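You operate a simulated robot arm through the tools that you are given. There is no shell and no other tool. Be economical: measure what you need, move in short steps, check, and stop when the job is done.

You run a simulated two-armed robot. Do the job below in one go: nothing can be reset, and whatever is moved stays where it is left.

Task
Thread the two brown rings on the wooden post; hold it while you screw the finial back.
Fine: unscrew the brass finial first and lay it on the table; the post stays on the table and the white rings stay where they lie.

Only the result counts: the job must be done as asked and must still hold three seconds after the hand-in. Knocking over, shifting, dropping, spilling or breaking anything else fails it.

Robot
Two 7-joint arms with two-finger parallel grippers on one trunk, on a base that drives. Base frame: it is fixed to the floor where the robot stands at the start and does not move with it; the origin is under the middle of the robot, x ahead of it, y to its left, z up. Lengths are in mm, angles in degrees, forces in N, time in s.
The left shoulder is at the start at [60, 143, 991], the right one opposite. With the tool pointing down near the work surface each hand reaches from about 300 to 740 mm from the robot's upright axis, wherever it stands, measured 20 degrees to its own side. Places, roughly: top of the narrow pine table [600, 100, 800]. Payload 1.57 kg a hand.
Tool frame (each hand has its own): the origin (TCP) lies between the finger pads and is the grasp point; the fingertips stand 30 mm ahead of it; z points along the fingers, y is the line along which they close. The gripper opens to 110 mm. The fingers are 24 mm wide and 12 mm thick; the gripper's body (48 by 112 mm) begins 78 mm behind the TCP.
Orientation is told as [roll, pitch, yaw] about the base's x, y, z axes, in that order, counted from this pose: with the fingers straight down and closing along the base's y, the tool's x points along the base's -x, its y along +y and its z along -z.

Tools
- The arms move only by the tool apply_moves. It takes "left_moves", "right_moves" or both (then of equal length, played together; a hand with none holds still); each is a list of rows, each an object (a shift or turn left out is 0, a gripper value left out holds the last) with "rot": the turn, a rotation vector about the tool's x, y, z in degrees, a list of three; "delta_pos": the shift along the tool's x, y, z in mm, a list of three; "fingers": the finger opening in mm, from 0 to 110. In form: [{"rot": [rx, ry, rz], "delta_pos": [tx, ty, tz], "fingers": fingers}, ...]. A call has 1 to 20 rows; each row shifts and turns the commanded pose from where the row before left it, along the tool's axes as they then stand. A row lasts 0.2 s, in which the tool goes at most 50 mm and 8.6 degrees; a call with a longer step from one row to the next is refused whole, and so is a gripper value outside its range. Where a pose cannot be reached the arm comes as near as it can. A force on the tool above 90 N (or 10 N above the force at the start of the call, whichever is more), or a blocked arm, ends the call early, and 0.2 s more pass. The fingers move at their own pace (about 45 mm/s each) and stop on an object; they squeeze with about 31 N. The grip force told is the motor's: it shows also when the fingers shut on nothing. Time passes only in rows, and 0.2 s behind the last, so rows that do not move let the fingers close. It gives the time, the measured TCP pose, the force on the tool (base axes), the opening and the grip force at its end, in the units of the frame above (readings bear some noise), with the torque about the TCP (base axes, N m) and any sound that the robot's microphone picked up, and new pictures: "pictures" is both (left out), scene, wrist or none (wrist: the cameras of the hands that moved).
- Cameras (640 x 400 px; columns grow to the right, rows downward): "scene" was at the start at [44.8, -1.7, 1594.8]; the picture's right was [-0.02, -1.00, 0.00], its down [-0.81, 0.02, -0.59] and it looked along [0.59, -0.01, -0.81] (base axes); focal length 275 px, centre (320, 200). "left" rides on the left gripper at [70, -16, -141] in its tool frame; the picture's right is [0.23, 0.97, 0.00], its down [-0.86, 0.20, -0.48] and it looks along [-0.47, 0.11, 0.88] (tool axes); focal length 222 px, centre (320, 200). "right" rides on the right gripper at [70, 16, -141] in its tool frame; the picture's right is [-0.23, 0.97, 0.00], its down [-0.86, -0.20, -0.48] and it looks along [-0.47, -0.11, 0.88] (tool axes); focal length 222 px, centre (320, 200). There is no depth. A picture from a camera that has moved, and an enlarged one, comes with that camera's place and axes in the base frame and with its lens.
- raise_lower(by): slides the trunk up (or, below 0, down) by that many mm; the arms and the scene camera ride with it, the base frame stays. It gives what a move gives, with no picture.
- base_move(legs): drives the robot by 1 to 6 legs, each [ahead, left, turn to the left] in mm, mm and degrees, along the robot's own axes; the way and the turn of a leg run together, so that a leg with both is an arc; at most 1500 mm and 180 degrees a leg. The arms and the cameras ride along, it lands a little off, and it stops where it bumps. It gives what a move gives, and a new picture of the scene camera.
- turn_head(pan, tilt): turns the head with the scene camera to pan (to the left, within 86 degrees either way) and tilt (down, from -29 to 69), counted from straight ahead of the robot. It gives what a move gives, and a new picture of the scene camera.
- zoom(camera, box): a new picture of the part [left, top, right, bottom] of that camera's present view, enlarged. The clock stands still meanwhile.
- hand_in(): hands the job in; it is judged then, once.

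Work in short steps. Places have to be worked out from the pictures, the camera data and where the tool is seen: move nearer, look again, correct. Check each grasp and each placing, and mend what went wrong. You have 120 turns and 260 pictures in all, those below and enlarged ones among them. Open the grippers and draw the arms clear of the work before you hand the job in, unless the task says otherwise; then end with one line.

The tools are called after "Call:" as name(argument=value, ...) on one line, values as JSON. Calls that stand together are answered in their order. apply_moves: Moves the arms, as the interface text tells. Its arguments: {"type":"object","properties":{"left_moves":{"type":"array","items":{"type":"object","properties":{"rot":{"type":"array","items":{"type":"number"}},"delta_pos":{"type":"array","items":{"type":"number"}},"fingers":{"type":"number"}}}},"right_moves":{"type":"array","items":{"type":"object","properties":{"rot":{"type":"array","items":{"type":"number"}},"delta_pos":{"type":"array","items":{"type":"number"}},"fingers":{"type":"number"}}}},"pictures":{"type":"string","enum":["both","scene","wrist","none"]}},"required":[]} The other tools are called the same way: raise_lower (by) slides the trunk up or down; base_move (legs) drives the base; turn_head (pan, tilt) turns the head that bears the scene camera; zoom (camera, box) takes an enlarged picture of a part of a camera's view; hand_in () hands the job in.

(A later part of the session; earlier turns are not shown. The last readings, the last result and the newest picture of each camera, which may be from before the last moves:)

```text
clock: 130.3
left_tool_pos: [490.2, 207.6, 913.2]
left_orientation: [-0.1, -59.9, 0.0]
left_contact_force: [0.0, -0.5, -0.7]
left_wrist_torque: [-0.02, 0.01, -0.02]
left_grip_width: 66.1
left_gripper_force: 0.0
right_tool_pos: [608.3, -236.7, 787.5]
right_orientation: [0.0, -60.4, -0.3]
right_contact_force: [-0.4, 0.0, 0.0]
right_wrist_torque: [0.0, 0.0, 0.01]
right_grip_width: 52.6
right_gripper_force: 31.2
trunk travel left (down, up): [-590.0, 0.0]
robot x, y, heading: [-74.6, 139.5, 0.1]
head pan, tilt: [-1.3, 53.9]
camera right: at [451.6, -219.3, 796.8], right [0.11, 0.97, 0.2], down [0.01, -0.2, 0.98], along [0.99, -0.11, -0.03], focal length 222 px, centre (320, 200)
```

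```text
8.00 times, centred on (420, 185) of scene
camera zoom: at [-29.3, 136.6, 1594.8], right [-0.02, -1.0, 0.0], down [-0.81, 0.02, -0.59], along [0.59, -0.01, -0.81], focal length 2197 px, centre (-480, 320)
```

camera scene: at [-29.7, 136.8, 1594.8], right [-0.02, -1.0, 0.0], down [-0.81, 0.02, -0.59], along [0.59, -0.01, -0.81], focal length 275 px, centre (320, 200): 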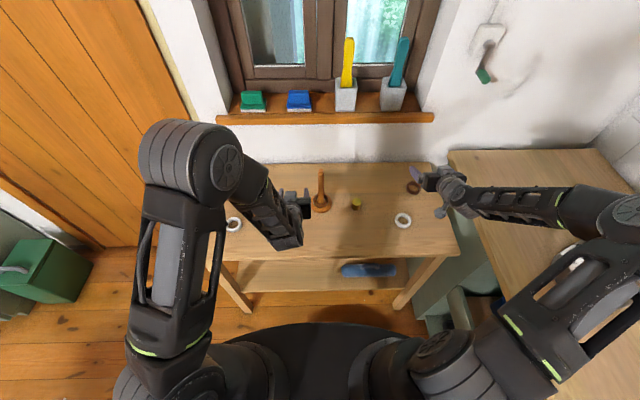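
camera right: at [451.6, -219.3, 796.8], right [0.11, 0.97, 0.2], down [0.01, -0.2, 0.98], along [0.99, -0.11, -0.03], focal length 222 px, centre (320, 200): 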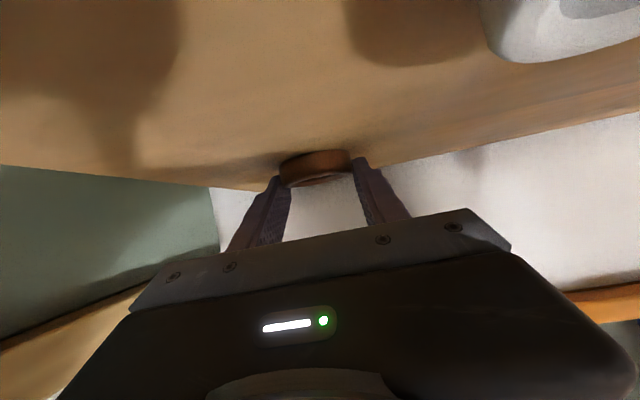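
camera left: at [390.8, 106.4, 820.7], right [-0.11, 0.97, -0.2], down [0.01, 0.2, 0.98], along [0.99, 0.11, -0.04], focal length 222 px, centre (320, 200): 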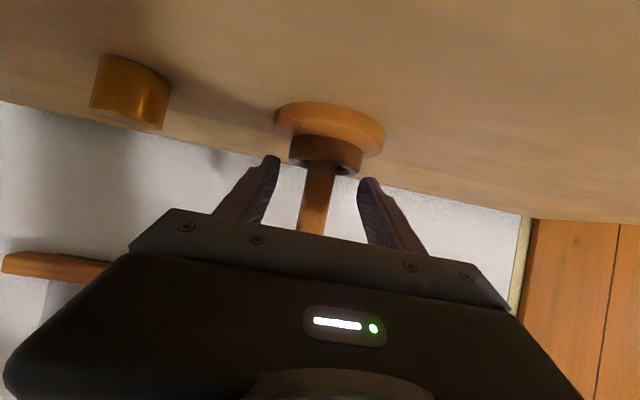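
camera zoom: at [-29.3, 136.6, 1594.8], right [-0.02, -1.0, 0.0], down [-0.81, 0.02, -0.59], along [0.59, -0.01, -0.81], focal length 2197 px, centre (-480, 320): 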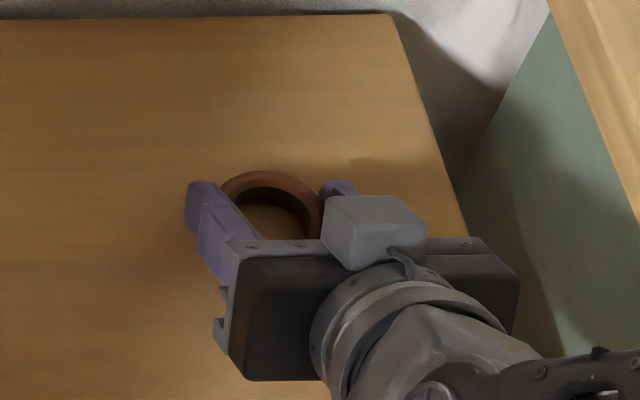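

Ring 2 is gripped. I'll lift it, move the left hand further away, and bring the ring to the post at z≈1000.

Call:
apply_moves(right_moves=[{"delta_pos": [-17.3, 0, -10]}, {"delta_pos": [-27.4, 0, -29.4]}, {"delta_pos": [-27.4, 0, -29.4]}, {"delta_pos": [-27.4, 0, -29.4]}, {"delta_pos": [-27.4, 0, -29.4]}, {"delta_pos": [-27.4, 0, -29.4]}, {"delta_pos": [0, 43, 0]}, {"delta_pos": [0, 43, 0]}, {"delta_pos": [0, 43, 0]}, {"delta_pos": [0, 43, 0]}, {"delta_pos": [0, 43, 0]}, {"delta_pos": [0, 43, 0]}, {}], left_moves=[{"delta_pos": [-20, 30, 0]}, {"delta_pos": [-20, 35, 0]}, {"delta_pos": [-20, 35, 0]}, {"delta_pos": [-20, 30, 0]}, {"rot": [7.42, 0, 4.29]}, {"rot": [7.42, 0, 4.29]}, {"rot": [7.42, 0, 4.29]}, {"rot": [7.42, 0, 4.29]}, {"rot": [7.42, 0, 4.29]}, {"rot": [7.42, 0, 4.29]}, {}, {}, {}])

```text
clock: 133.1
left_tool_pos: [531.3, 342.5, 983.4]
left_orientation: [0.1, -60.0, -51.6]
left_contact_force: [-0.6, 0.6, -0.6]
left_wrist_torque: [-0.01, 0.0, -0.01]
left_grip_width: 65.9
left_gripper_force: 0.0
right_tool_pos: [553.4, 19.3, 1001.8]
right_orientation: [0.1, -60.2, -0.2]
right_contact_force: [0.3, -0.5, -0.4]
right_wrist_torque: [-0.04, -0.01, 0.01]
right_grip_width: 52.6
right_gripper_force: 31.2
trunk travel left (down, up): [-590.0, 0.0]
robot x, y, heading: [-75.4, 140.1, 0.0]
head pan, tilt: [-1.3, 53.9]
camera scene: at [-29.5, 136.0, 1594.8], right [-0.02, -1.0, 0.0], down [-0.81, 0.02, -0.59], along [0.59, -0.01, -0.81], focal length 275 px, centre (320, 200)
camera right: at [396.3, 35.2, 1011.2], right [0.11, 0.97, 0.2], down [0.01, -0.2, 0.98], along [0.99, -0.11, -0.03], focal length 222 px, centre (320, 200)
camera left: at [421.5, 455.8, 992.6], right [0.69, 0.7, -0.2], down [0.16, 0.11, 0.98], along [0.7, -0.71, -0.04], focal length 222 px, centre (320, 200)
```

scene: 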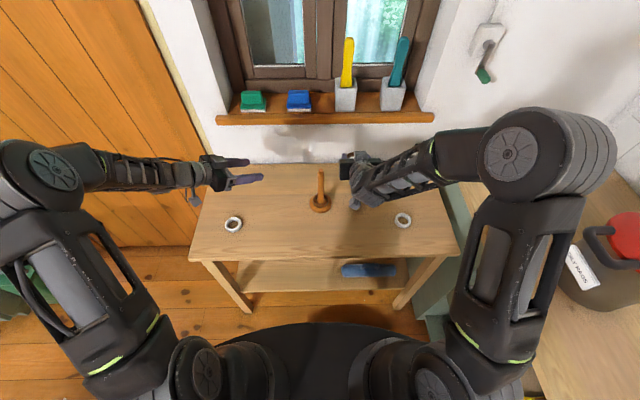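
right: 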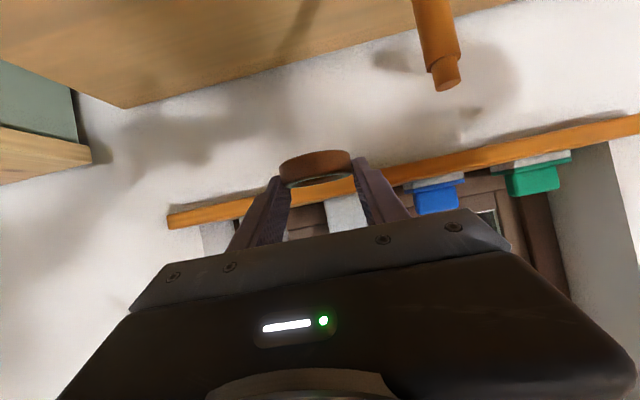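
left: 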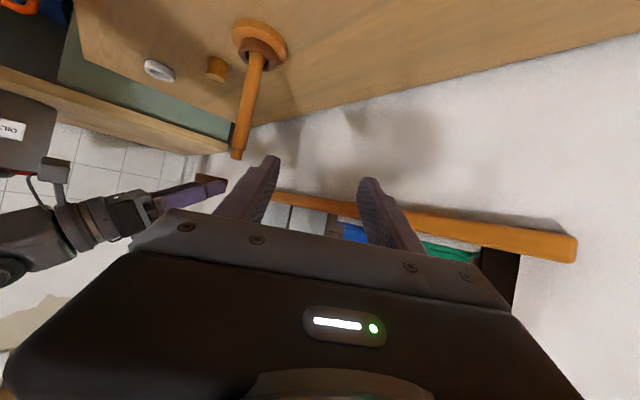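

The left camera gives a side view. Moving the ring over the post.

Call:
apply_moves(right_moves=[{"delta_pos": [0.7, 34.3, -1.2]}, {"delta_pos": [0.7, 34.3, -1.2]}, {"delta_pos": [0.7, 34.3, -1.2]}, {}], pictures="wrist")

Call:
zoom(camera="left", box=[180, 80, 300, 220])

Call:
zoom(camera="right", box=[240, 60, 400, 200])

```text
clock: 134.1
left_tool_pos: [532.3, 341.7, 982.3]
left_orientation: [0.1, -60.0, -51.4]
left_contact_force: [0.2, -0.6, 0.6]
left_wrist_torque: [-0.01, 0.02, 0.02]
left_grip_width: 65.9
left_gripper_force: 0.1
right_tool_pos: [545.5, 122.4, 1001.2]
right_orientation: [0.1, -60.2, -0.1]
right_contact_force: [0.2, 0.3, -1.1]
right_wrist_torque: [0.02, -0.03, 0.0]
right_grip_width: 52.2
right_gripper_force: 31.5
trunk travel left (down, up): [-590.0, 0.0]
robot x, y, heading: [-72.5, 141.2, -0.1]
head pan, tilt: [-1.3, 53.9]
camera right: at [389.7, 140.4, 1009.9], right [0.11, 0.97, 0.2], down [0.01, -0.2, 0.98], along [0.99, -0.11, -0.03], focal length 222 px, centre (320, 200)
```

right: 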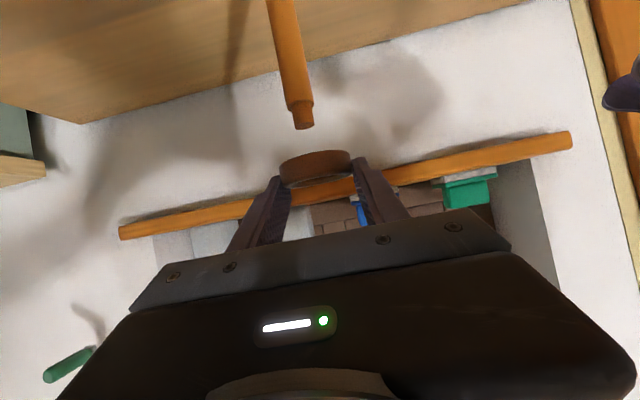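

```text
2.86 times, centred on (240, 150) of left
camera zoom: at [421.6, 455.8, 992.5], right [0.69, 0.7, -0.2], down [0.16, 0.11, 0.98], along [0.7, -0.71, -0.04], focal length 635 px, centre (549, 343)
```

zoom: 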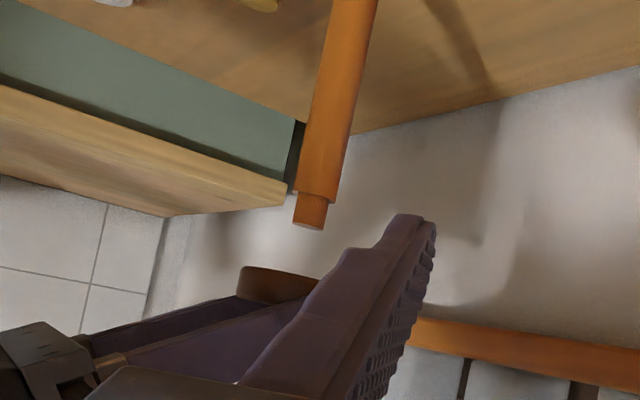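

```text
2.86 times, centred on (320, 130) of right
camera zoom: at [389.7, 140.4, 1009.9], right [0.11, 0.97, 0.2], down [0.01, -0.2, 0.98], along [0.99, -0.11, -0.03], focal length 635 px, centre (320, 400)
```

zoom: 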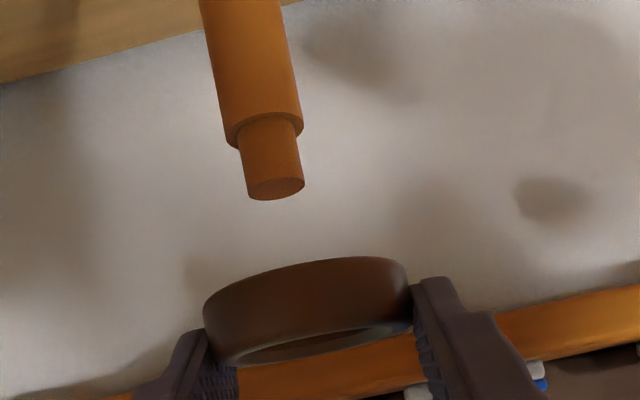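

By comparison with the ring-1 view, I need about (+4,−2) mm. I'll shift, and close the left fingers to clear its view.

Call:
apply_moves(right_moves=[{"delta_pos": [-2, -2, 3.5]}, {}, {}, {}], left_moves=[{"fingers": 5}, {}, {}, {}], pictures="none")

Call:
zoom(camera="left", box=[180, 80, 300, 220])

Call:
zoom(camera="right", box=[240, 60, 400, 200])

```text
clock: 135.1
left_tool_pos: [531.8, 343.6, 981.8]
left_orientation: [0.0, -59.9, -51.5]
left_contact_force: [0.5, -0.5, 0.0]
left_wrist_torque: [0.06, -0.01, 0.01]
left_grip_width: 5.1
left_gripper_force: 0.0
right_tool_pos: [549.6, 121.8, 1001.3]
right_orientation: [0.1, -60.3, 0.0]
right_contact_force: [-0.8, -0.4, 0.8]
right_wrist_torque: [0.0, 0.03, 0.0]
right_grip_width: 52.5
right_gripper_force: 31.5
trunk travel left (down, up): [-590.0, 0.0]
robot x, y, heading: [-72.8, 137.0, 0.1]
head pan, tilt: [-1.3, 53.9]
```

```text
2.86 times, centred on (240, 150) of left
camera zoom: at [421.5, 456.4, 992.4], right [0.69, 0.7, -0.2], down [0.16, 0.11, 0.98], along [0.71, -0.71, -0.04], focal length 635 px, centre (549, 343)
```

zoom: 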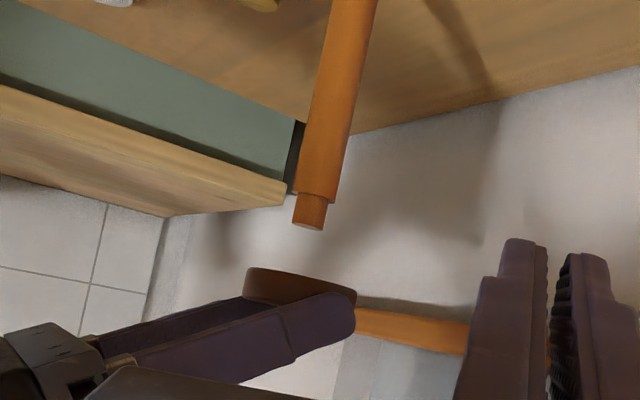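

```text
2.86 times, centred on (320, 130) of right
camera zoom: at [393.0, 139.6, 1009.7], right [0.11, 0.97, 0.2], down [0.01, -0.2, 0.98], along [0.99, -0.11, -0.03], focal length 635 px, centre (320, 400)
```

zoom: 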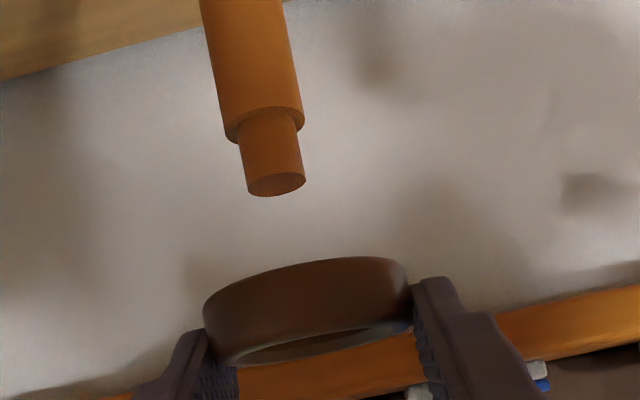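

Axis extension shows the ring +2.2 mm in y and x good. I'll correct and lower 50 mm.

Call:
apply_moves(right_moves=[{"delta_pos": [0, -2.1, 0]}, {"delta_pos": [21.6, 0, 12.5]}, {"delta_pos": [21.6, 0, 12.5]}, {}], pictures="none")

Call:
zoom(camera="left", box=[180, 80, 300, 220])

Call:
zoom(camera="right", box=[240, 60, 400, 200])

```text
clock: 136.1
left_tool_pos: [531.7, 342.6, 983.2]
left_orientation: [0.1, -59.9, -51.4]
left_contact_force: [-0.6, 0.0, 0.1]
left_wrist_torque: [0.0, -0.01, -0.02]
left_grip_width: 5.4
left_gripper_force: 0.0
right_tool_pos: [548.9, 120.9, 947.6]
right_orientation: [0.1, -60.3, -0.1]
right_contact_force: [-0.4, -0.7, 0.2]
right_wrist_torque: [0.0, -0.01, 0.01]
right_grip_width: 52.5
right_gripper_force: 31.3
trunk travel left (down, up): [-590.0, 0.0]
robot x, y, heading: [-73.9, 139.0, 0.1]
head pan, tilt: [-1.3, 53.9]
```

```text
2.86 times, centred on (240, 150) of left
camera zoom: at [421.4, 456.3, 992.5], right [0.69, 0.7, -0.2], down [0.16, 0.11, 0.98], along [0.71, -0.71, -0.04], focal length 635 px, centre (549, 343)
```

zoom: 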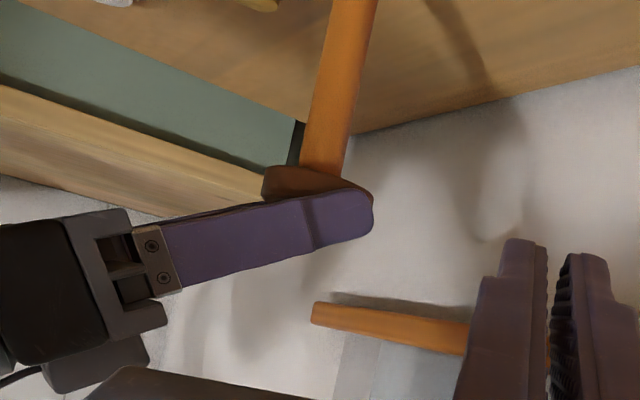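

```text
2.86 times, centred on (320, 130) of right
camera zoom: at [392.0, 137.6, 957.1], right [0.11, 0.97, 0.2], down [0.01, -0.2, 0.98], along [0.99, -0.11, -0.03], focal length 635 px, centre (320, 400)
```

zoom: 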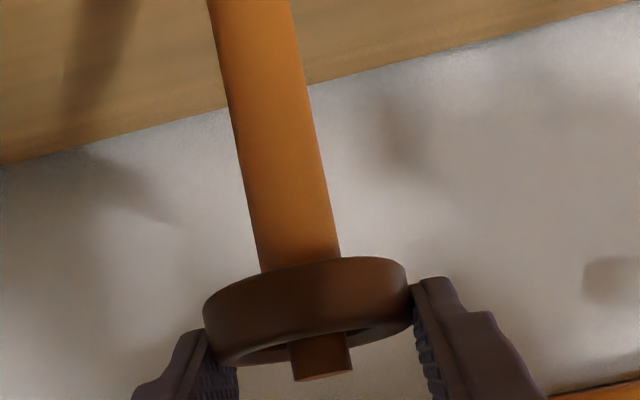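

Threaded cleanly. Lowering 112 mm.

Call:
apply_moves(right_moves=[{"delta_pos": [24.2, 0, 14]}, {"delta_pos": [24.2, 0, 14]}, {"delta_pos": [24.2, 0, 14]}, {"delta_pos": [24.2, 0, 14]}, {}], pictures="wrist")

Call:
zoom(camera="right", box=[240, 60, 400, 200])

```text
clock: 137.3
left_tool_pos: [531.5, 343.1, 982.0]
left_orientation: [0.0, -60.0, -51.4]
left_contact_force: [-0.4, -0.2, 0.5]
left_wrist_torque: [0.01, 0.03, 0.02]
left_grip_width: 4.9
left_gripper_force: 0.1
right_tool_pos: [549.9, 121.2, 838.8]
right_orientation: [0.1, -60.2, -0.2]
right_contact_force: [0.0, -0.3, 0.0]
right_wrist_torque: [0.01, 0.0, 0.02]
right_grip_width: 52.5
right_gripper_force: 31.2
trunk travel left (down, up): [-590.0, 0.0]
robot x, y, heading: [-75.4, 136.6, 0.1]
head pan, tilt: [-1.3, 53.9]
camera right: at [392.4, 138.7, 848.2], right [0.11, 0.97, 0.2], down [0.01, -0.2, 0.98], along [0.99, -0.11, -0.03], focal length 222 px, centre (320, 200)
```

right: 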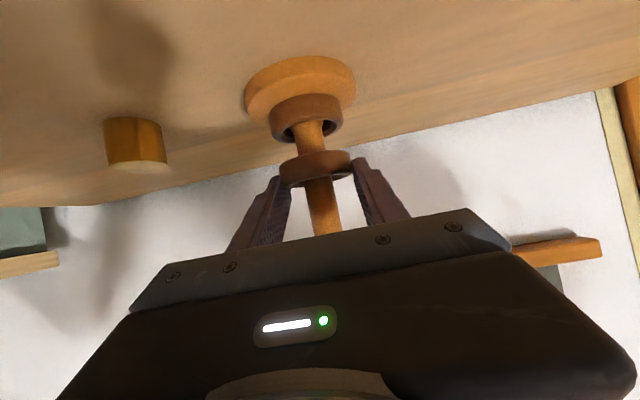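

```text
2.86 times, centred on (320, 130) of right
camera zoom: at [392.4, 138.7, 848.2], right [0.11, 0.97, 0.2], down [0.01, -0.2, 0.98], along [0.99, -0.11, -0.03], focal length 635 px, centre (320, 400)
```

zoom: 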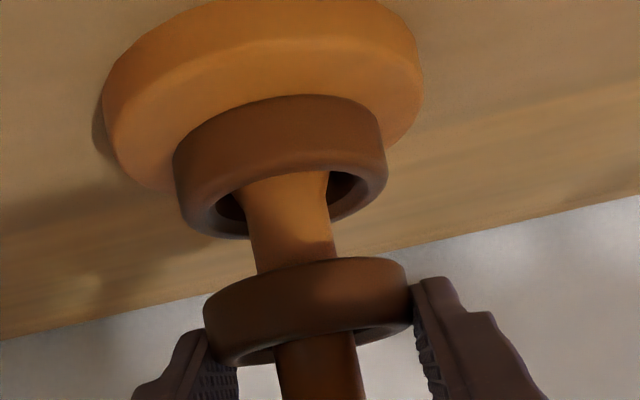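

About 15 mm gap remains. Lower 10 mm, then check.

Call:
apply_moves(right_moves=[{"delta_pos": [8.7, 0, 5]}, {}], pictures="none")

Call:
zoom(camera="right", box=[240, 60, 400, 200])

```text
clock: 137.9
left_tool_pos: [531.7, 343.0, 982.7]
left_orientation: [0.0, -60.0, -51.4]
left_contact_force: [-0.6, -0.2, 0.9]
left_wrist_torque: [-0.02, -0.01, 0.0]
left_grip_width: 5.0
left_gripper_force: 0.1
right_tool_pos: [549.1, 122.3, 827.5]
right_orientation: [0.0, -60.3, -0.1]
right_contact_force: [-0.7, 0.4, 0.3]
right_wrist_torque: [0.01, -0.02, 0.03]
right_grip_width: 52.2
right_gripper_force: 30.8
trunk travel left (down, up): [-590.0, 0.0]
robot x, y, heading: [-73.6, 140.2, 0.1]
head pan, tilt: [-1.3, 53.9]
```

```text
2.86 times, centred on (320, 130) of right
camera zoom: at [392.7, 139.4, 837.3], right [0.11, 0.97, 0.2], down [0.01, -0.2, 0.98], along [0.99, -0.11, -0.03], focal length 635 px, centre (320, 400)
```

zoom: 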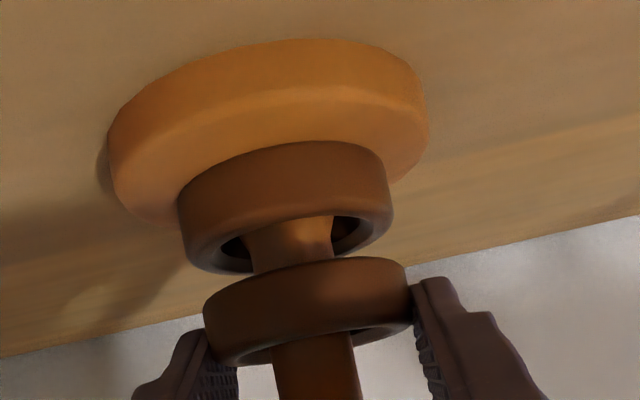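

Lower 6 mm more, then release and retract.

Call:
apply_moves(right_moves=[{"delta_pos": [5.2, 0, 3]}, {"fingers": 58}, {"fingers": 68}, {}, {}, {"delta_pos": [0, 0, -30]}, {"delta_pos": [0, 0, -40]}, {"delta_pos": [0, 0, -40]}], pictures="wrist")

Call:
zoom(camera="right", box=[240, 20, 400, 160])

```text
clock: 139.7
left_tool_pos: [530.8, 342.1, 984.3]
left_orientation: [0.2, -60.1, -51.4]
left_contact_force: [-0.5, 0.2, -0.4]
left_wrist_torque: [0.0, 0.0, 0.02]
left_grip_width: 5.1
left_gripper_force: 0.1
right_tool_pos: [452.2, 118.7, 878.6]
right_orientation: [0.1, -60.2, -0.2]
right_contact_force: [0.6, -0.2, 0.3]
right_wrist_torque: [-0.03, 0.02, 0.01]
right_grip_width: 67.9
right_gripper_force: 0.0
trunk travel left (down, up): [-590.0, 0.0]
robot x, y, heading: [-74.0, 135.1, 0.1]
head pan, tilt: [-1.3, 53.9]
camera right: at [295.0, 135.8, 887.6], right [0.11, 0.97, 0.2], down [0.01, -0.2, 0.98], along [0.99, -0.11, -0.03], focal length 222 px, centre (320, 200)
```

right: 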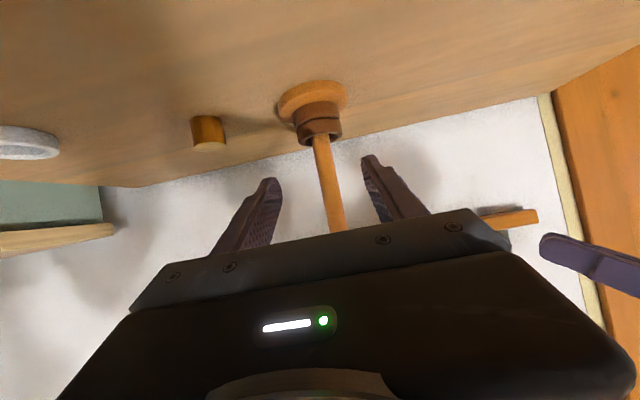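

```text
2.86 times, centred on (320, 90) of right
camera zoom: at [295.0, 135.8, 887.6], right [0.11, 0.97, 0.2], down [0.01, -0.2, 0.98], along [0.99, -0.11, -0.03], focal length 635 px, centre (320, 514)
```

zoom: 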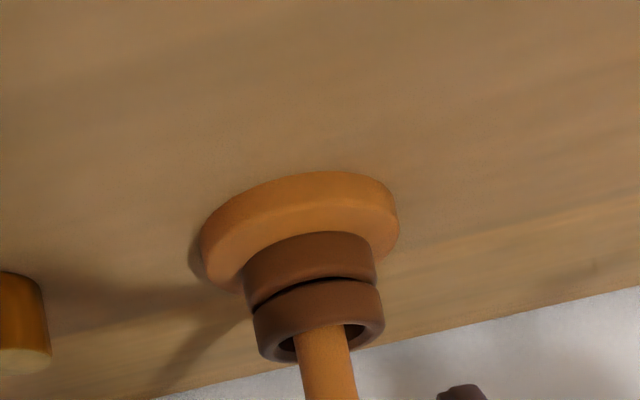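

Both rings are on the post. Now the right hand withdraws and goes vertical above the finial, and the left returns to its straight pose.

Call:
apply_moves(right_moves=[{"delta_pos": [-31, -21.7, -6.3]}, {"delta_pos": [-31, -21.7, -6.3]}, {"delta_pos": [-31, -21.7, -6.3]}, {"delta_pos": [-31, -21.7, -6.3]}, {"delta_pos": [-31, -21.7, -6.3]}, {"delta_pos": [-31, -21.7, -6.3]}, {"rot": [0, 8.6, 0]}, {"rot": [0, 8.6, 0]}, {"rot": [0, 8.6, 0]}, {"rot": [0, 8.6, 0]}, {"rot": [0, 8.6, 0]}, {"rot": [0, 8.6, 0]}, {"rot": [0, 8.6, 0]}, {}], left_moves=[{}, {}, {"rot": [-7.42, 0, -4.29], "fingers": 60}, {"rot": [-7.42, 0, -4.29]}, {"rot": [-7.42, 0, -4.29]}, {"rot": [-7.42, 0, -4.29]}, {"rot": [-7.42, 0, -4.29]}, {"rot": [-7.42, 0, -4.29]}, {"delta_pos": [10, 0, -45]}, {"delta_pos": [10, 0, -30]}, {"delta_pos": [15, -35, 0]}, {"delta_pos": [15, -35, 0]}, {"delta_pos": [15, -35, 0]}, {}])

```text
clock: 142.7
left_tool_pos: [434.9, 240.8, 965.1]
left_orientation: [0.0, -59.9, 0.1]
left_contact_force: [1.3, 0.0, -0.2]
left_wrist_torque: [-0.02, 0.03, -0.03]
left_grip_width: 60.0
left_gripper_force: 0.2
right_tool_pos: [513.7, -8.6, 1057.2]
right_orientation: [0.1, -0.1, 0.0]
right_contact_force: [1.4, -0.1, 0.5]
right_wrist_torque: [0.03, 0.0, -0.01]
right_grip_width: 67.9
right_gripper_force: 0.1
trunk travel left (down, up): [-590.0, 0.0]
robot x, y, heading: [-73.4, 132.5, 0.1]
head pan, tilt: [-1.3, 53.9]
camera scene: at [-30.4, 137.5, 1594.8], right [-0.02, -1.0, 0.0], down [-0.81, 0.02, -0.59], along [0.59, -0.01, -0.81], focal length 275 px, centre (320, 200)
camera right: at [444.2, 8.0, 1198.0], right [0.23, 0.97, 0.0], down [0.85, -0.2, 0.48], along [0.47, -0.11, -0.88], focal length 222 px, centre (320, 200)
camera left: at [278.0, 225.0, 974.2], right [-0.11, 0.97, -0.2], down [0.01, 0.2, 0.98], along [0.99, 0.11, -0.03], focal length 222 px, centre (320, 200)
```

scene: 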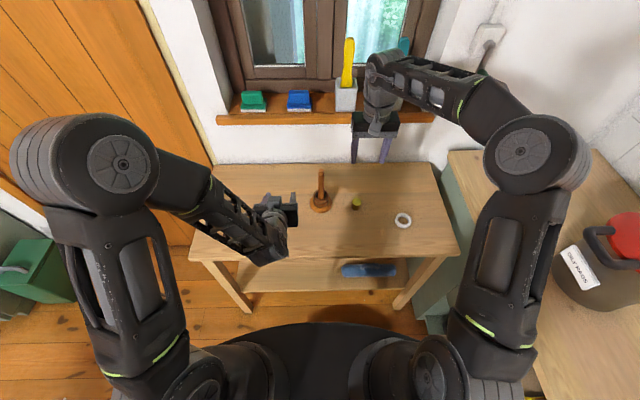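
right: 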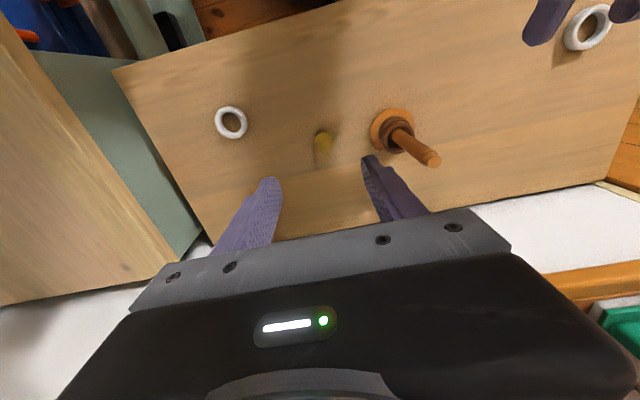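
left: 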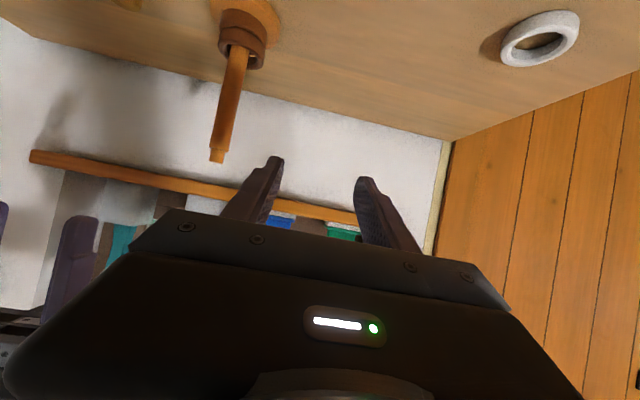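

I'll bring the left hand to its pre-grasp while the right rotates to yaw ≈ +161 above the finial for a long clockwise stroke.

Call:
apply_moves(left_moves=[{"delta_pos": [7.7, -39.7, 17.9]}, {"delta_pos": [7.7, -39.7, 17.9]}, {"delta_pos": [7.7, -39.7, 17.9]}, {}, {}, {}, {}, {}, {}, {}, {}, {}, {}, {}, {}, {}, {}, {}, {}, {}], right_moves=[{"delta_pos": [-27.5, 0, 20], "fingers": 60}, {"rot": [0, 0, -8.5]}, {"rot": [0, 0, -8.5]}, {"rot": [0, 0, -8.5]}, {"rot": [0, 0, -8.5]}, {"rot": [0, 0, -8.5]}, {"rot": [0, 0, -8.5]}, {"rot": [0, 0, -8.5]}, {"rot": [0, 0, -8.5]}, {"rot": [0, 0, -8.5]}, {"rot": [0, 0, -8.5]}, {"rot": [0, 0, -8.5]}, {"rot": [0, 0, -8.5]}, {"rot": [0, 0, -8.5]}, {"rot": [0, 0, -8.5]}, {"rot": [0, 0, -8.5]}, {"rot": [0, 0, -8.5]}, {"rot": [0, 0, -8.5]}, {"rot": [0, 0, -8.5]}, {"rot": [0, 0, -8.5]}], pictures="wrist")

```text
clock: 144.6
left_tool_pos: [450.0, 126.8, 896.4]
left_orientation: [2.9, -56.4, -3.4]
left_contact_force: [-37.6, 19.3, 1.1]
left_wrist_torque: [-1.11, -2.05, -2.92]
left_grip_width: 49.2
left_gripper_force: 0.1
right_tool_pos: [420.3, 69.6, 968.6]
right_orientation: [-4.2, -1.6, 58.7]
right_contact_force: [38.2, -20.3, -2.4]
right_wrist_torque: [-0.41, -0.72, 0.11]
right_grip_width: 21.8
right_gripper_force: 0.0
right hand out of reach, approached as far as the arm can: row 4, 5, 6, 7, 8, 9
trunk travel left (down, up): [-590.0, 0.0]
robot x, y, heading: [-73.0, 137.2, -0.1]
head pan, tilt: [-1.3, 53.9]
stopped in row 9 (left hand): the force on the tool passed its limit (the readings are from after the stop); the commanded pose is now the measured one
camera right: at [359.7, 19.3, 1106.3], right [-0.71, 0.7, -0.06], down [0.58, 0.63, 0.52], along [0.4, 0.33, -0.85], focal length 222 px, centre (320, 200)
camera left: at [293.9, 112.8, 914.7], right [-0.11, 0.98, -0.16], down [0.08, 0.17, 0.98], along [0.99, 0.09, -0.09], focal length 222 px, centre (320, 200)
```

right: 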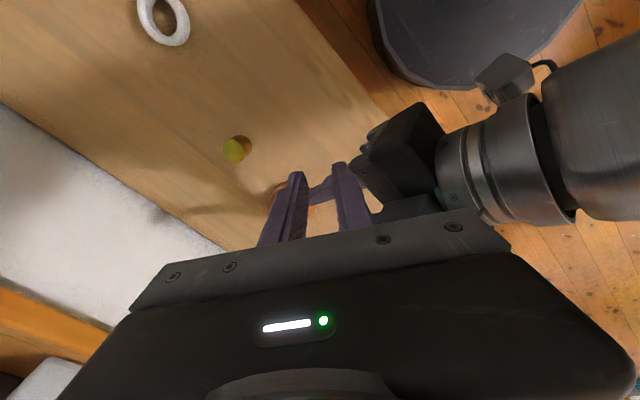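
left: 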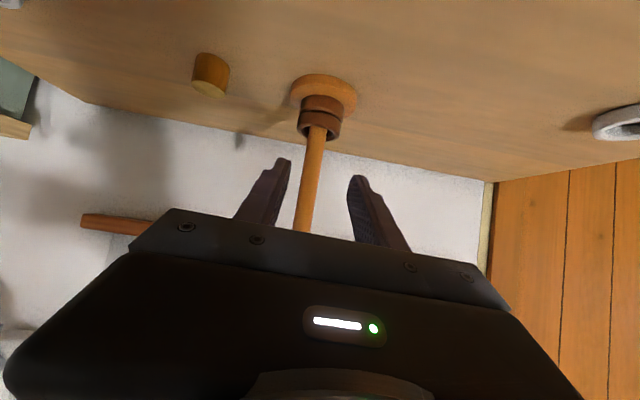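

The right arm hit an awkward configuration and bumped the left hand; the post, rings and finial look untouched. I'll raise the right hand straight up to separate them.

Call:
apply_moves(right_moves=[{"delta_pos": [0, 0, -15]}, {"delta_pos": [0, 0, -25]}, {"delta_pos": [0, 0, -30]}, {"delta_pos": [0, 0, -30]}, {}])

```text
clock: 145.8
left_tool_pos: [454.9, 124.2, 900.3]
left_orientation: [2.5, -57.0, -2.8]
left_contact_force: [-1.0, 1.0, -0.1]
left_wrist_torque: [-0.01, 0.0, -0.02]
left_grip_width: 59.9
left_gripper_force: 0.1
right_tool_pos: [380.1, 91.3, 1048.4]
right_orientation: [-3.4, -1.8, 58.9]
right_contact_force: [-0.4, -0.7, 0.0]
right_wrist_torque: [0.01, 0.03, -0.02]
right_grip_width: 59.7
right_gripper_force: 0.0
right hand out of reach, approached as far as the arm can: row 2, 3, 4
trunk travel left (down, up): [-590.0, 0.0]
robot x, y, heading: [-74.0, 138.5, 0.0]
head pan, tilt: [-1.3, 53.9]
camera scene: at [-28.9, 136.3, 1594.7], right [-0.02, -1.0, 0.0], down [-0.81, 0.02, -0.59], along [0.59, -0.01, -0.81], focal length 275 px, centre (320, 200)
camera right: at [321.7, 40.8, 1185.4], right [-0.72, 0.7, -0.05], down [0.58, 0.63, 0.51], along [0.39, 0.34, -0.86], focal length 222 px, centre (320, 200)
```

scene: 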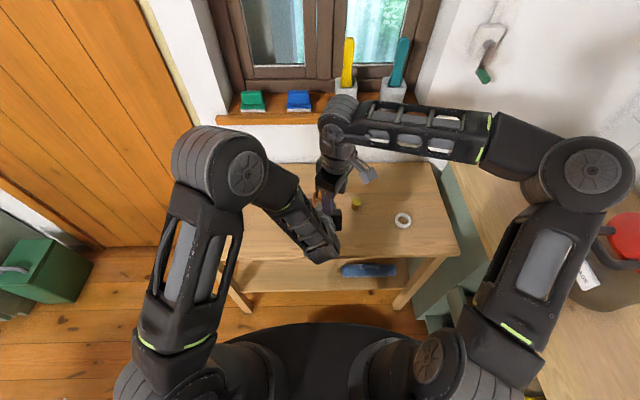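
right: 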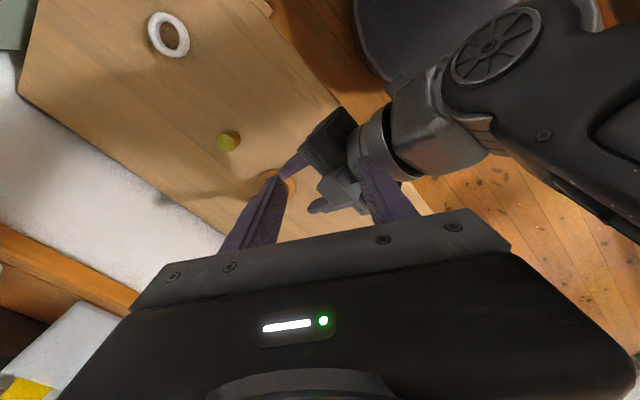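

Separated. I'll move the right hand away to its own side and rotate it back to yaw 0.

Call:
apply_moves(right_moves=[{"delta_pos": [14.9, -38.2, 0]}, {"delta_pos": [14.9, -38.2, 0]}, {"delta_pos": [14.9, -38.2, 0]}, {"delta_pos": [14.9, -38.2, 0]}, {"rot": [0, 0, 8.4]}, {"rot": [0, 0, 8.4]}, {"rot": [0, 0, 8.4]}, {"rot": [0, 0, 8.4]}, {"rot": [0, 0, 8.4]}, {"rot": [0, 0, 8.4]}, {"rot": [0, 0, 8.4]}, {}], pictures="scene")

```text
clock: 146.7
left_tool_pos: [447.4, 125.8, 888.7]
left_orientation: [3.6, -55.3, -4.2]
left_contact_force: [3.9, -1.8, -3.6]
left_wrist_torque: [0.27, 0.0, 0.22]
left_grip_width: 60.0
left_gripper_force: 0.0
right_tool_pos: [385.5, 59.2, 1009.8]
right_orientation: [-3.4, -3.6, 59.1]
right_contact_force: [-3.4, 1.8, 3.1]
right_wrist_torque: [0.14, 0.24, 0.06]
right_grip_width: 63.2
right_gripper_force: 1.4
right hand out of reach, approached as far as the arm can: row 1, 2, 3, 4
trunk travel left (down, up): [-590.0, 0.0]
robot x, y, heading: [-74.7, 137.9, -0.2]
head pan, tilt: [-1.3, 53.9]
stopped in row 4 (left hand): the force on the tool passed its limit (the readings are from after the stop); the commanded pose is now the measured one
camera scene: at [-29.3, 136.6, 1594.8], right [-0.02, -1.0, 0.0], down [-0.81, 0.02, -0.59], along [0.59, -0.01, -0.81], focal length 275 px, centre (320, 200)
```

scene: 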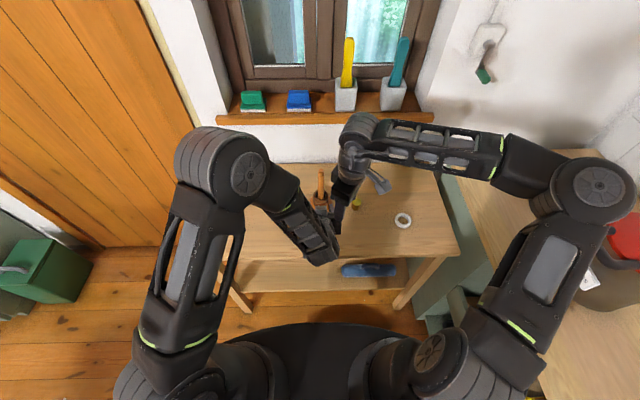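

I'll first move the left hand away to +y to free space, then rotate the right wrist back clockwise.

Call:
apply_moves(left_moves=[{"delta_pos": [0, 25, 0]}, {"delta_pos": [0, 40, 0]}, {"delta_pos": [0, 40, 0]}, {"delta_pos": [0, 40, 0]}, {}], pictures="none")

Call:
apply_moves(right_moves=[{"rot": [0, 0, 8.4]}, {"rot": [0, 0, 8.4]}, {"rot": [0, 0, 8.4]}, {"rot": [0, 0, 8.4]}, {}], pictures="scene")

```text
clock: 147.8
left_tool_pos: [451.7, 272.2, 895.7]
left_orientation: [3.6, -55.4, -4.3]
left_contact_force: [0.7, -0.6, -0.4]
left_wrist_torque: [0.01, 0.01, 0.01]
left_grip_width: 60.0
left_gripper_force: 0.1
right_tool_pos: [385.4, 58.2, 1010.2]
right_orientation: [-3.5, -3.6, 58.9]
right_contact_force: [-0.3, 0.1, 0.7]
right_wrist_torque: [0.01, -0.02, -0.02]
right_grip_width: 60.0
right_gripper_force: 0.1
trunk travel left (down, up): [-590.0, 0.0]
robot x, y, heading: [-74.0, 141.6, 0.0]
head pan, tilt: [-1.3, 53.9]
```

```text
clock: 149.1
left_tool_pos: [451.6, 272.5, 894.8]
left_orientation: [3.6, -55.4, -4.1]
left_contact_force: [-0.5, 1.2, 0.4]
left_wrist_torque: [0.0, 0.03, -0.02]
left_grip_width: 60.0
left_gripper_force: 0.1
right_tool_pos: [385.7, 58.8, 1011.0]
right_orientation: [-1.1, -4.9, 25.3]
right_contact_force: [0.2, -0.4, 0.6]
right_wrist_torque: [0.02, -0.01, 0.01]
right_grip_width: 60.1
right_gripper_force: 0.0
trunk travel left (down, up): [-590.0, 0.0]
robot x, y, heading: [-74.5, 138.2, -0.2]
head pan, tilt: [-1.3, 53.9]
camera scene: at [-29.3, 136.6, 1594.8], right [-0.02, -1.0, 0.0], down [-0.81, 0.02, -0.59], along [0.59, -0.01, -0.81], focal length 275 px, centre (320, 200)
```

scene: 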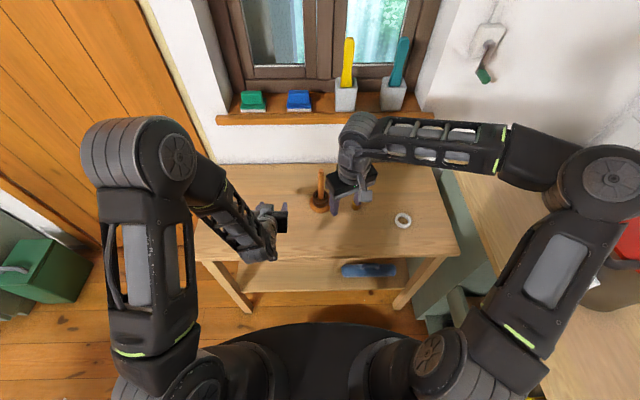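

Rotation works again. I'll correct both hands' tilt and move the right hand over the finial.

Call:
apply_moves(left_moves=[{"rot": [0.1, -4.6, -2.4]}, {}, {}, {}, {}, {}], right_moves=[{"rot": [-1.1, 4.9, 0]}, {"delta_pos": [-28, -32, -7.5]}, {"delta_pos": [-28, -32, -7.5]}, {"delta_pos": [-28, -32, -7.5]}, {"delta_pos": [-28, -32, -7.5]}, {}])

```text
clock: 150.4
left_tool_pos: [450.5, 272.5, 895.2]
left_orientation: [-0.1, -60.0, 0.0]
left_contact_force: [1.0, -0.4, 0.1]
left_wrist_torque: [0.01, -0.02, 0.01]
left_grip_width: 60.0
left_gripper_force: 0.1
right_tool_pos: [526.1, -5.1, 1031.0]
right_orientation: [-0.1, -0.2, 25.2]
right_contact_force: [0.0, 0.3, -0.6]
right_wrist_torque: [-0.04, 0.0, -0.01]
right_grip_width: 59.9
right_gripper_force: 0.1
right hand out of reach, approached as far as the arm can: row 5
trunk travel left (down, up): [-590.0, 0.0]
robot x, y, heading: [-73.2, 138.9, -0.0]
head pan, tilt: [-1.3, 53.9]
camera scene: at [-29.5, 136.8, 1594.8], right [-0.02, -1.0, 0.0], down [-0.81, 0.02, -0.59], along [0.59, -0.01, -0.81], focal length 275 px, centre (320, 200)
camera right: at [457.3, -20.3, 1171.5], right [-0.21, 0.98, 0.0], down [0.86, 0.18, 0.48], along [0.47, 0.1, -0.88], focal length 222 px, centre (320, 200)
camera left: at [294.1, 257.4, 905.1], right [-0.11, 0.97, -0.2], down [0.01, 0.2, 0.98], along [0.99, 0.11, -0.03], focal length 222 px, centre (320, 200)
```

scene: 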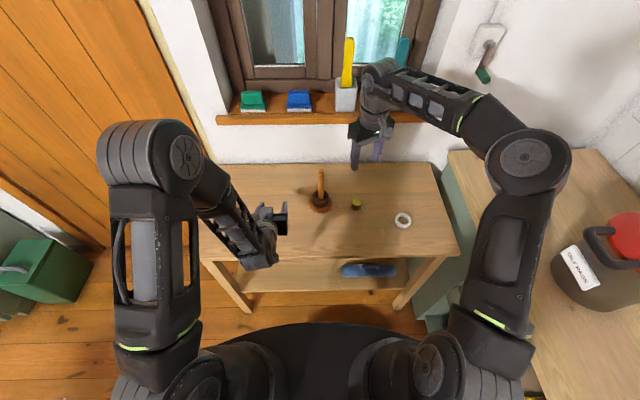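
right: 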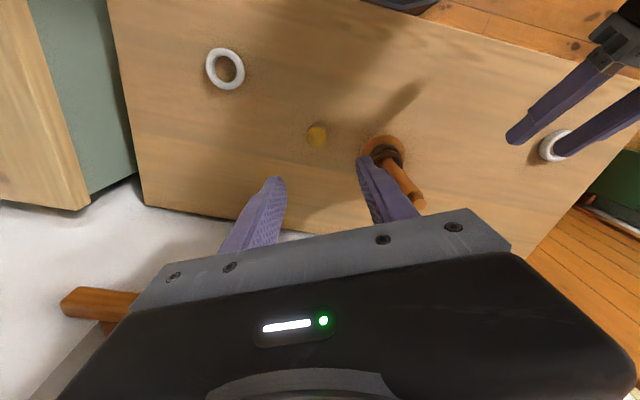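
left: 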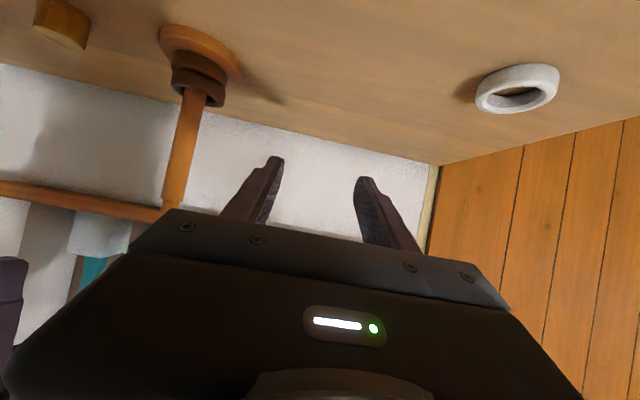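

Finial at about [541,−8]. I'll turn to yaw ≈ −9 and descend to z≈850 above it.

Call:
apply_moves(right_moves=[{"rot": [0, 0, 8.55]}, {"rot": [0, 0, 8.55]}, {"rot": [0, 0, 8.55]}, {"rot": [0, 0, 8.55]}, {"delta_pos": [0, 0, 36]}, {"delta_pos": [0, 0, 36]}, {"delta_pos": [0, 0, 36]}, {"delta_pos": [0, 0, 36]}, {"delta_pos": [0, 0, 36]}, {}], pictures="wrist")

Call:
zoom(camera="right", box=[240, 70, 400, 170])

```text
clock: 152.7
left_tool_pos: [450.7, 271.9, 895.3]
left_orientation: [-0.1, -60.0, 0.0]
left_contact_force: [0.3, 0.1, -0.5]
left_wrist_torque: [0.01, 0.01, -0.04]
left_grip_width: 59.8
left_gripper_force: 0.0
right_tool_pos: [527.6, -4.7, 852.5]
right_orientation: [0.2, 0.1, -8.8]
right_contact_force: [0.0, 0.6, 0.1]
right_wrist_torque: [0.0, 0.02, 0.0]
right_grip_width: 60.0
right_gripper_force: 0.0
trunk travel left (down, up): [-590.0, 0.0]
robot x, y, heading: [-78.3, 136.8, -0.3]
head pan, tilt: [-1.3, 53.9]
camera right: at [462.1, 22.4, 993.5], right [0.37, 0.93, 0.0], down [0.82, -0.33, 0.48], along [0.44, -0.18, -0.88], focal length 222 px, centre (320, 200)
```

right: 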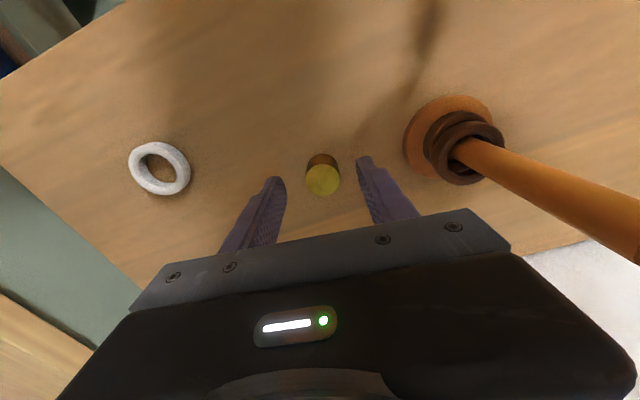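

```text
4.00 times, centred on (320, 120) of right
camera zoom: at [462.1, 22.4, 993.5], right [0.37, 0.93, 0.0], down [0.82, -0.33, 0.48], along [0.44, -0.18, -0.88], focal length 888 px, centre (320, 520)
```

zoom: 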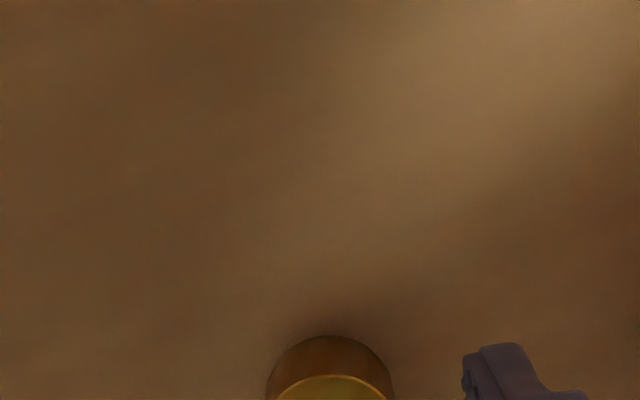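

I'll centre over the finial, descend to z≈792 and grip.

Call:
apply_moves(right_moves=[{"delta_pos": [-14.4, -1.8, 0]}, {"delta_pos": [0, 0, 25]}, {"delta_pos": [0, 0, 25]}, {"delta_pos": [0, 0, 9]}, {"fingers": 20}, {}, {}, {}], pictures="wrist")

```text
clock: 154.4
left_tool_pos: [450.5, 272.6, 895.1]
left_orientation: [0.0, -60.2, 0.1]
left_contact_force: [0.8, 0.4, 0.4]
left_wrist_torque: [0.01, 0.02, 0.0]
left_grip_width: 60.0
left_gripper_force: 0.0
right_tool_pos: [543.3, -9.5, 793.6]
right_orientation: [0.0, 0.1, -8.9]
right_contact_force: [-0.2, 0.9, -0.8]
right_wrist_torque: [-0.01, -0.03, 0.01]
right_grip_width: 32.9
right_gripper_force: 31.4
trunk travel left (down, up): [-590.0, 0.0]
robot x, y, heading: [-70.7, 140.8, -0.2]
head pan, tilt: [-1.3, 53.9]
camera right: at [477.6, 16.2, 934.8], right [0.37, 0.93, 0.0], down [0.82, -0.33, 0.48], along [0.44, -0.18, -0.88], focal length 222 px, centre (320, 200)
```

right: 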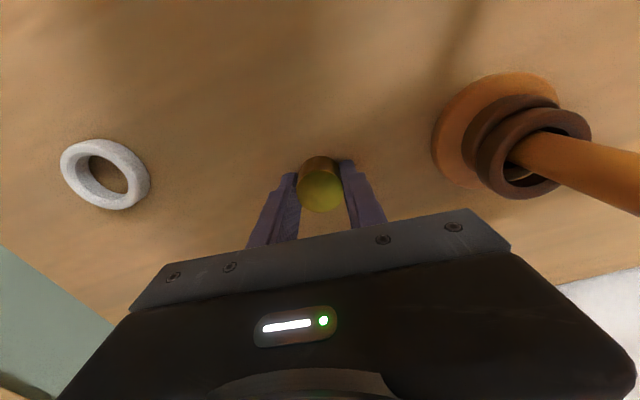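

Gripped. For exact centring I'll also squeeze it once at 90° (yaw −95), then return and re-grip.

Call:
apply_moves(right_moves=[{"fingers": 50}, {}, {}, {"rot": [0, 0, 8.6]}, {"rot": [0, 0, 8.6]}, {"rot": [0, 0, 8.6]}, {"rot": [0, 0, 8.6]}, {"rot": [0, 0, 8.6]}, {"rot": [0, 0, 8.6]}, {"rot": [0, 0, 8.6]}, {"rot": [0, 0, 8.6]}, {"rot": [0, 0, 8.6]}, {"rot": [0, 0, 8.6]}, {"fingers": 20}, {}, {}, {"fingers": 50}, {}], pictures="none")

Call:
apply_moves(right_moves=[{}, {"rot": [0, 0, -8.6]}, {"rot": [0, 0, -8.6]}, {"rot": [0, 0, -8.6]}, {"rot": [0, 0, -8.6]}, {"rot": [0, 0, -8.6]}, {"rot": [0, 0, -8.6]}, {"rot": [0, 0, -8.6]}, {"rot": [0, 0, -8.6]}, {"rot": [0, 0, -8.6]}, {"rot": [0, 0, -8.6]}, {"fingers": 20}, {}, {}], pictures="wrist")

```text
clock: 158.2
left_tool_pos: [450.0, 273.0, 895.2]
left_orientation: [-0.1, -60.2, 0.0]
left_contact_force: [-0.1, 0.4, 0.3]
left_wrist_torque: [0.03, 0.01, -0.01]
left_grip_width: 60.2
left_gripper_force: 0.0
right_tool_pos: [542.9, -7.8, 793.4]
right_orientation: [-0.2, 0.2, -94.8]
right_contact_force: [0.4, 0.6, -0.6]
right_wrist_torque: [0.01, 0.01, 0.01]
right_grip_width: 50.3
right_gripper_force: 0.1
trunk travel left (down, up): [-590.0, 0.0]
robot x, y, heading: [-70.4, 139.9, -0.1]
head pan, tilt: [-1.3, 53.9]
```

```text
clock: 161.2
left_tool_pos: [451.0, 271.7, 895.2]
left_orientation: [-0.1, -60.1, 0.1]
left_contact_force: [-0.6, -0.7, 0.5]
left_wrist_torque: [0.03, -0.03, 0.0]
left_grip_width: 60.1
left_gripper_force: 0.0
right_tool_pos: [541.9, -6.8, 793.9]
right_orientation: [0.1, 0.2, -8.9]
right_contact_force: [0.9, -0.5, 0.0]
right_wrist_torque: [0.0, 0.04, 0.04]
right_grip_width: 33.0
right_gripper_force: 31.0
trunk travel left (down, up): [-590.0, 0.0]
robot x, y, heading: [-71.2, 137.5, -0.2]
head pan, tilt: [-1.3, 53.9]
camera right: at [477.5, 19.5, 934.9], right [0.37, 0.93, 0.0], down [0.82, -0.33, 0.48], along [0.44, -0.18, -0.88], focal length 222 px, centre (320, 200)
```

right: 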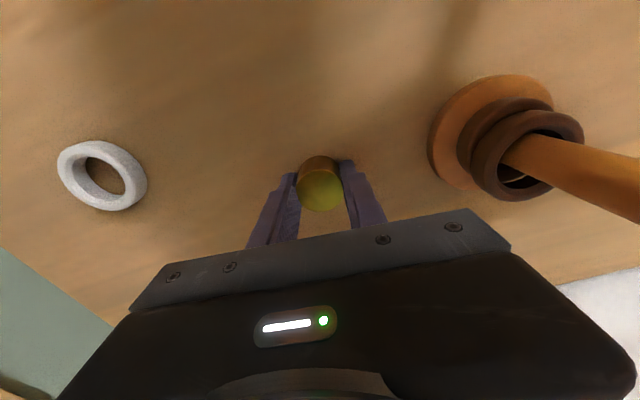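

The finial is held centred. Now the left hand goes to pre-grasp at the post.

Call:
apply_moves(left_moves=[{"delta_pos": [-7.4, -37.6, 1.2]}, {"delta_pos": [-7.4, -37.6, 1.2]}, {"delta_pos": [-7.4, -37.6, 1.2]}, {"delta_pos": [-7.4, -37.6, 1.2]}, {}], pictures="wrist")

```text
clock: 162.4
left_tool_pos: [469.8, 120.9, 918.2]
left_orientation: [-0.3, -59.9, 0.1]
left_contact_force: [-0.1, -0.8, -0.2]
left_wrist_torque: [-0.03, 0.0, 0.01]
left_grip_width: 60.0
left_gripper_force: 0.0
right_tool_pos: [542.8, -6.8, 793.8]
right_orientation: [-0.1, 0.3, -8.8]
right_contact_force: [-0.6, 0.5, -0.7]
right_wrist_torque: [-0.05, 0.0, -0.03]
right_grip_width: 32.9
right_gripper_force: 30.8
trunk travel left (down, up): [-590.0, 0.0]
robot x, y, heading: [-72.9, 136.3, -0.1]
head pan, tilt: [-1.3, 53.9]
camera left: at [313.9, 105.7, 928.0], right [-0.11, 0.97, -0.2], down [0.01, 0.2, 0.98], along [0.99, 0.11, -0.04], focal length 222 px, centre (320, 200)
```

left: 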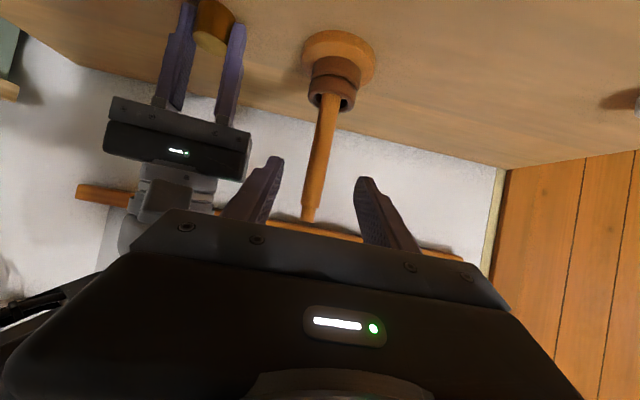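

Lined up. Advancing the left hand and closing to 30 to check centring.

Call:
apply_moves(left_moves=[{"delta_pos": [0, 0, 35]}, {"delta_pos": [0, 0, 35]}, {"delta_pos": [0, 0, 33]}, {"fingers": 31}, {}, {}, {}], pictures="none")

Call:
zoom(camera="left", box=[220, 0, 420, 250])

```text
clock: 164.1
left_tool_pos: [558.3, 120.5, 865.7]
left_orientation: [-0.1, -60.0, 0.0]
left_contact_force: [-0.6, 0.0, -0.5]
left_wrist_torque: [-0.02, 0.03, -0.01]
left_grip_width: 31.0
left_gripper_force: 0.0
right_tool_pos: [542.3, -8.2, 794.4]
right_orientation: [0.1, 0.1, -9.0]
right_contact_force: [0.4, -0.1, -0.7]
right_wrist_torque: [0.02, -0.01, 0.0]
right_grip_width: 32.9
right_gripper_force: 31.4
trunk travel left (down, up): [-590.0, 0.0]
robot x, y, heading: [-73.6, 140.6, -0.1]
head pan, tilt: [-1.3, 53.9]
```

```text
1.60 times, centred on (320, 125) of left
camera zoom: at [402.0, 105.5, 874.9], right [-0.11, 0.97, -0.2], down [0.01, 0.2, 0.98], along [0.99, 0.11, -0.03], focal length 355 px, centre (320, 320)
```

zoom: 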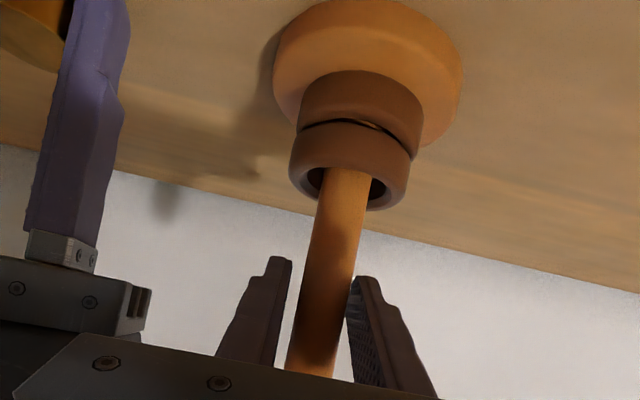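

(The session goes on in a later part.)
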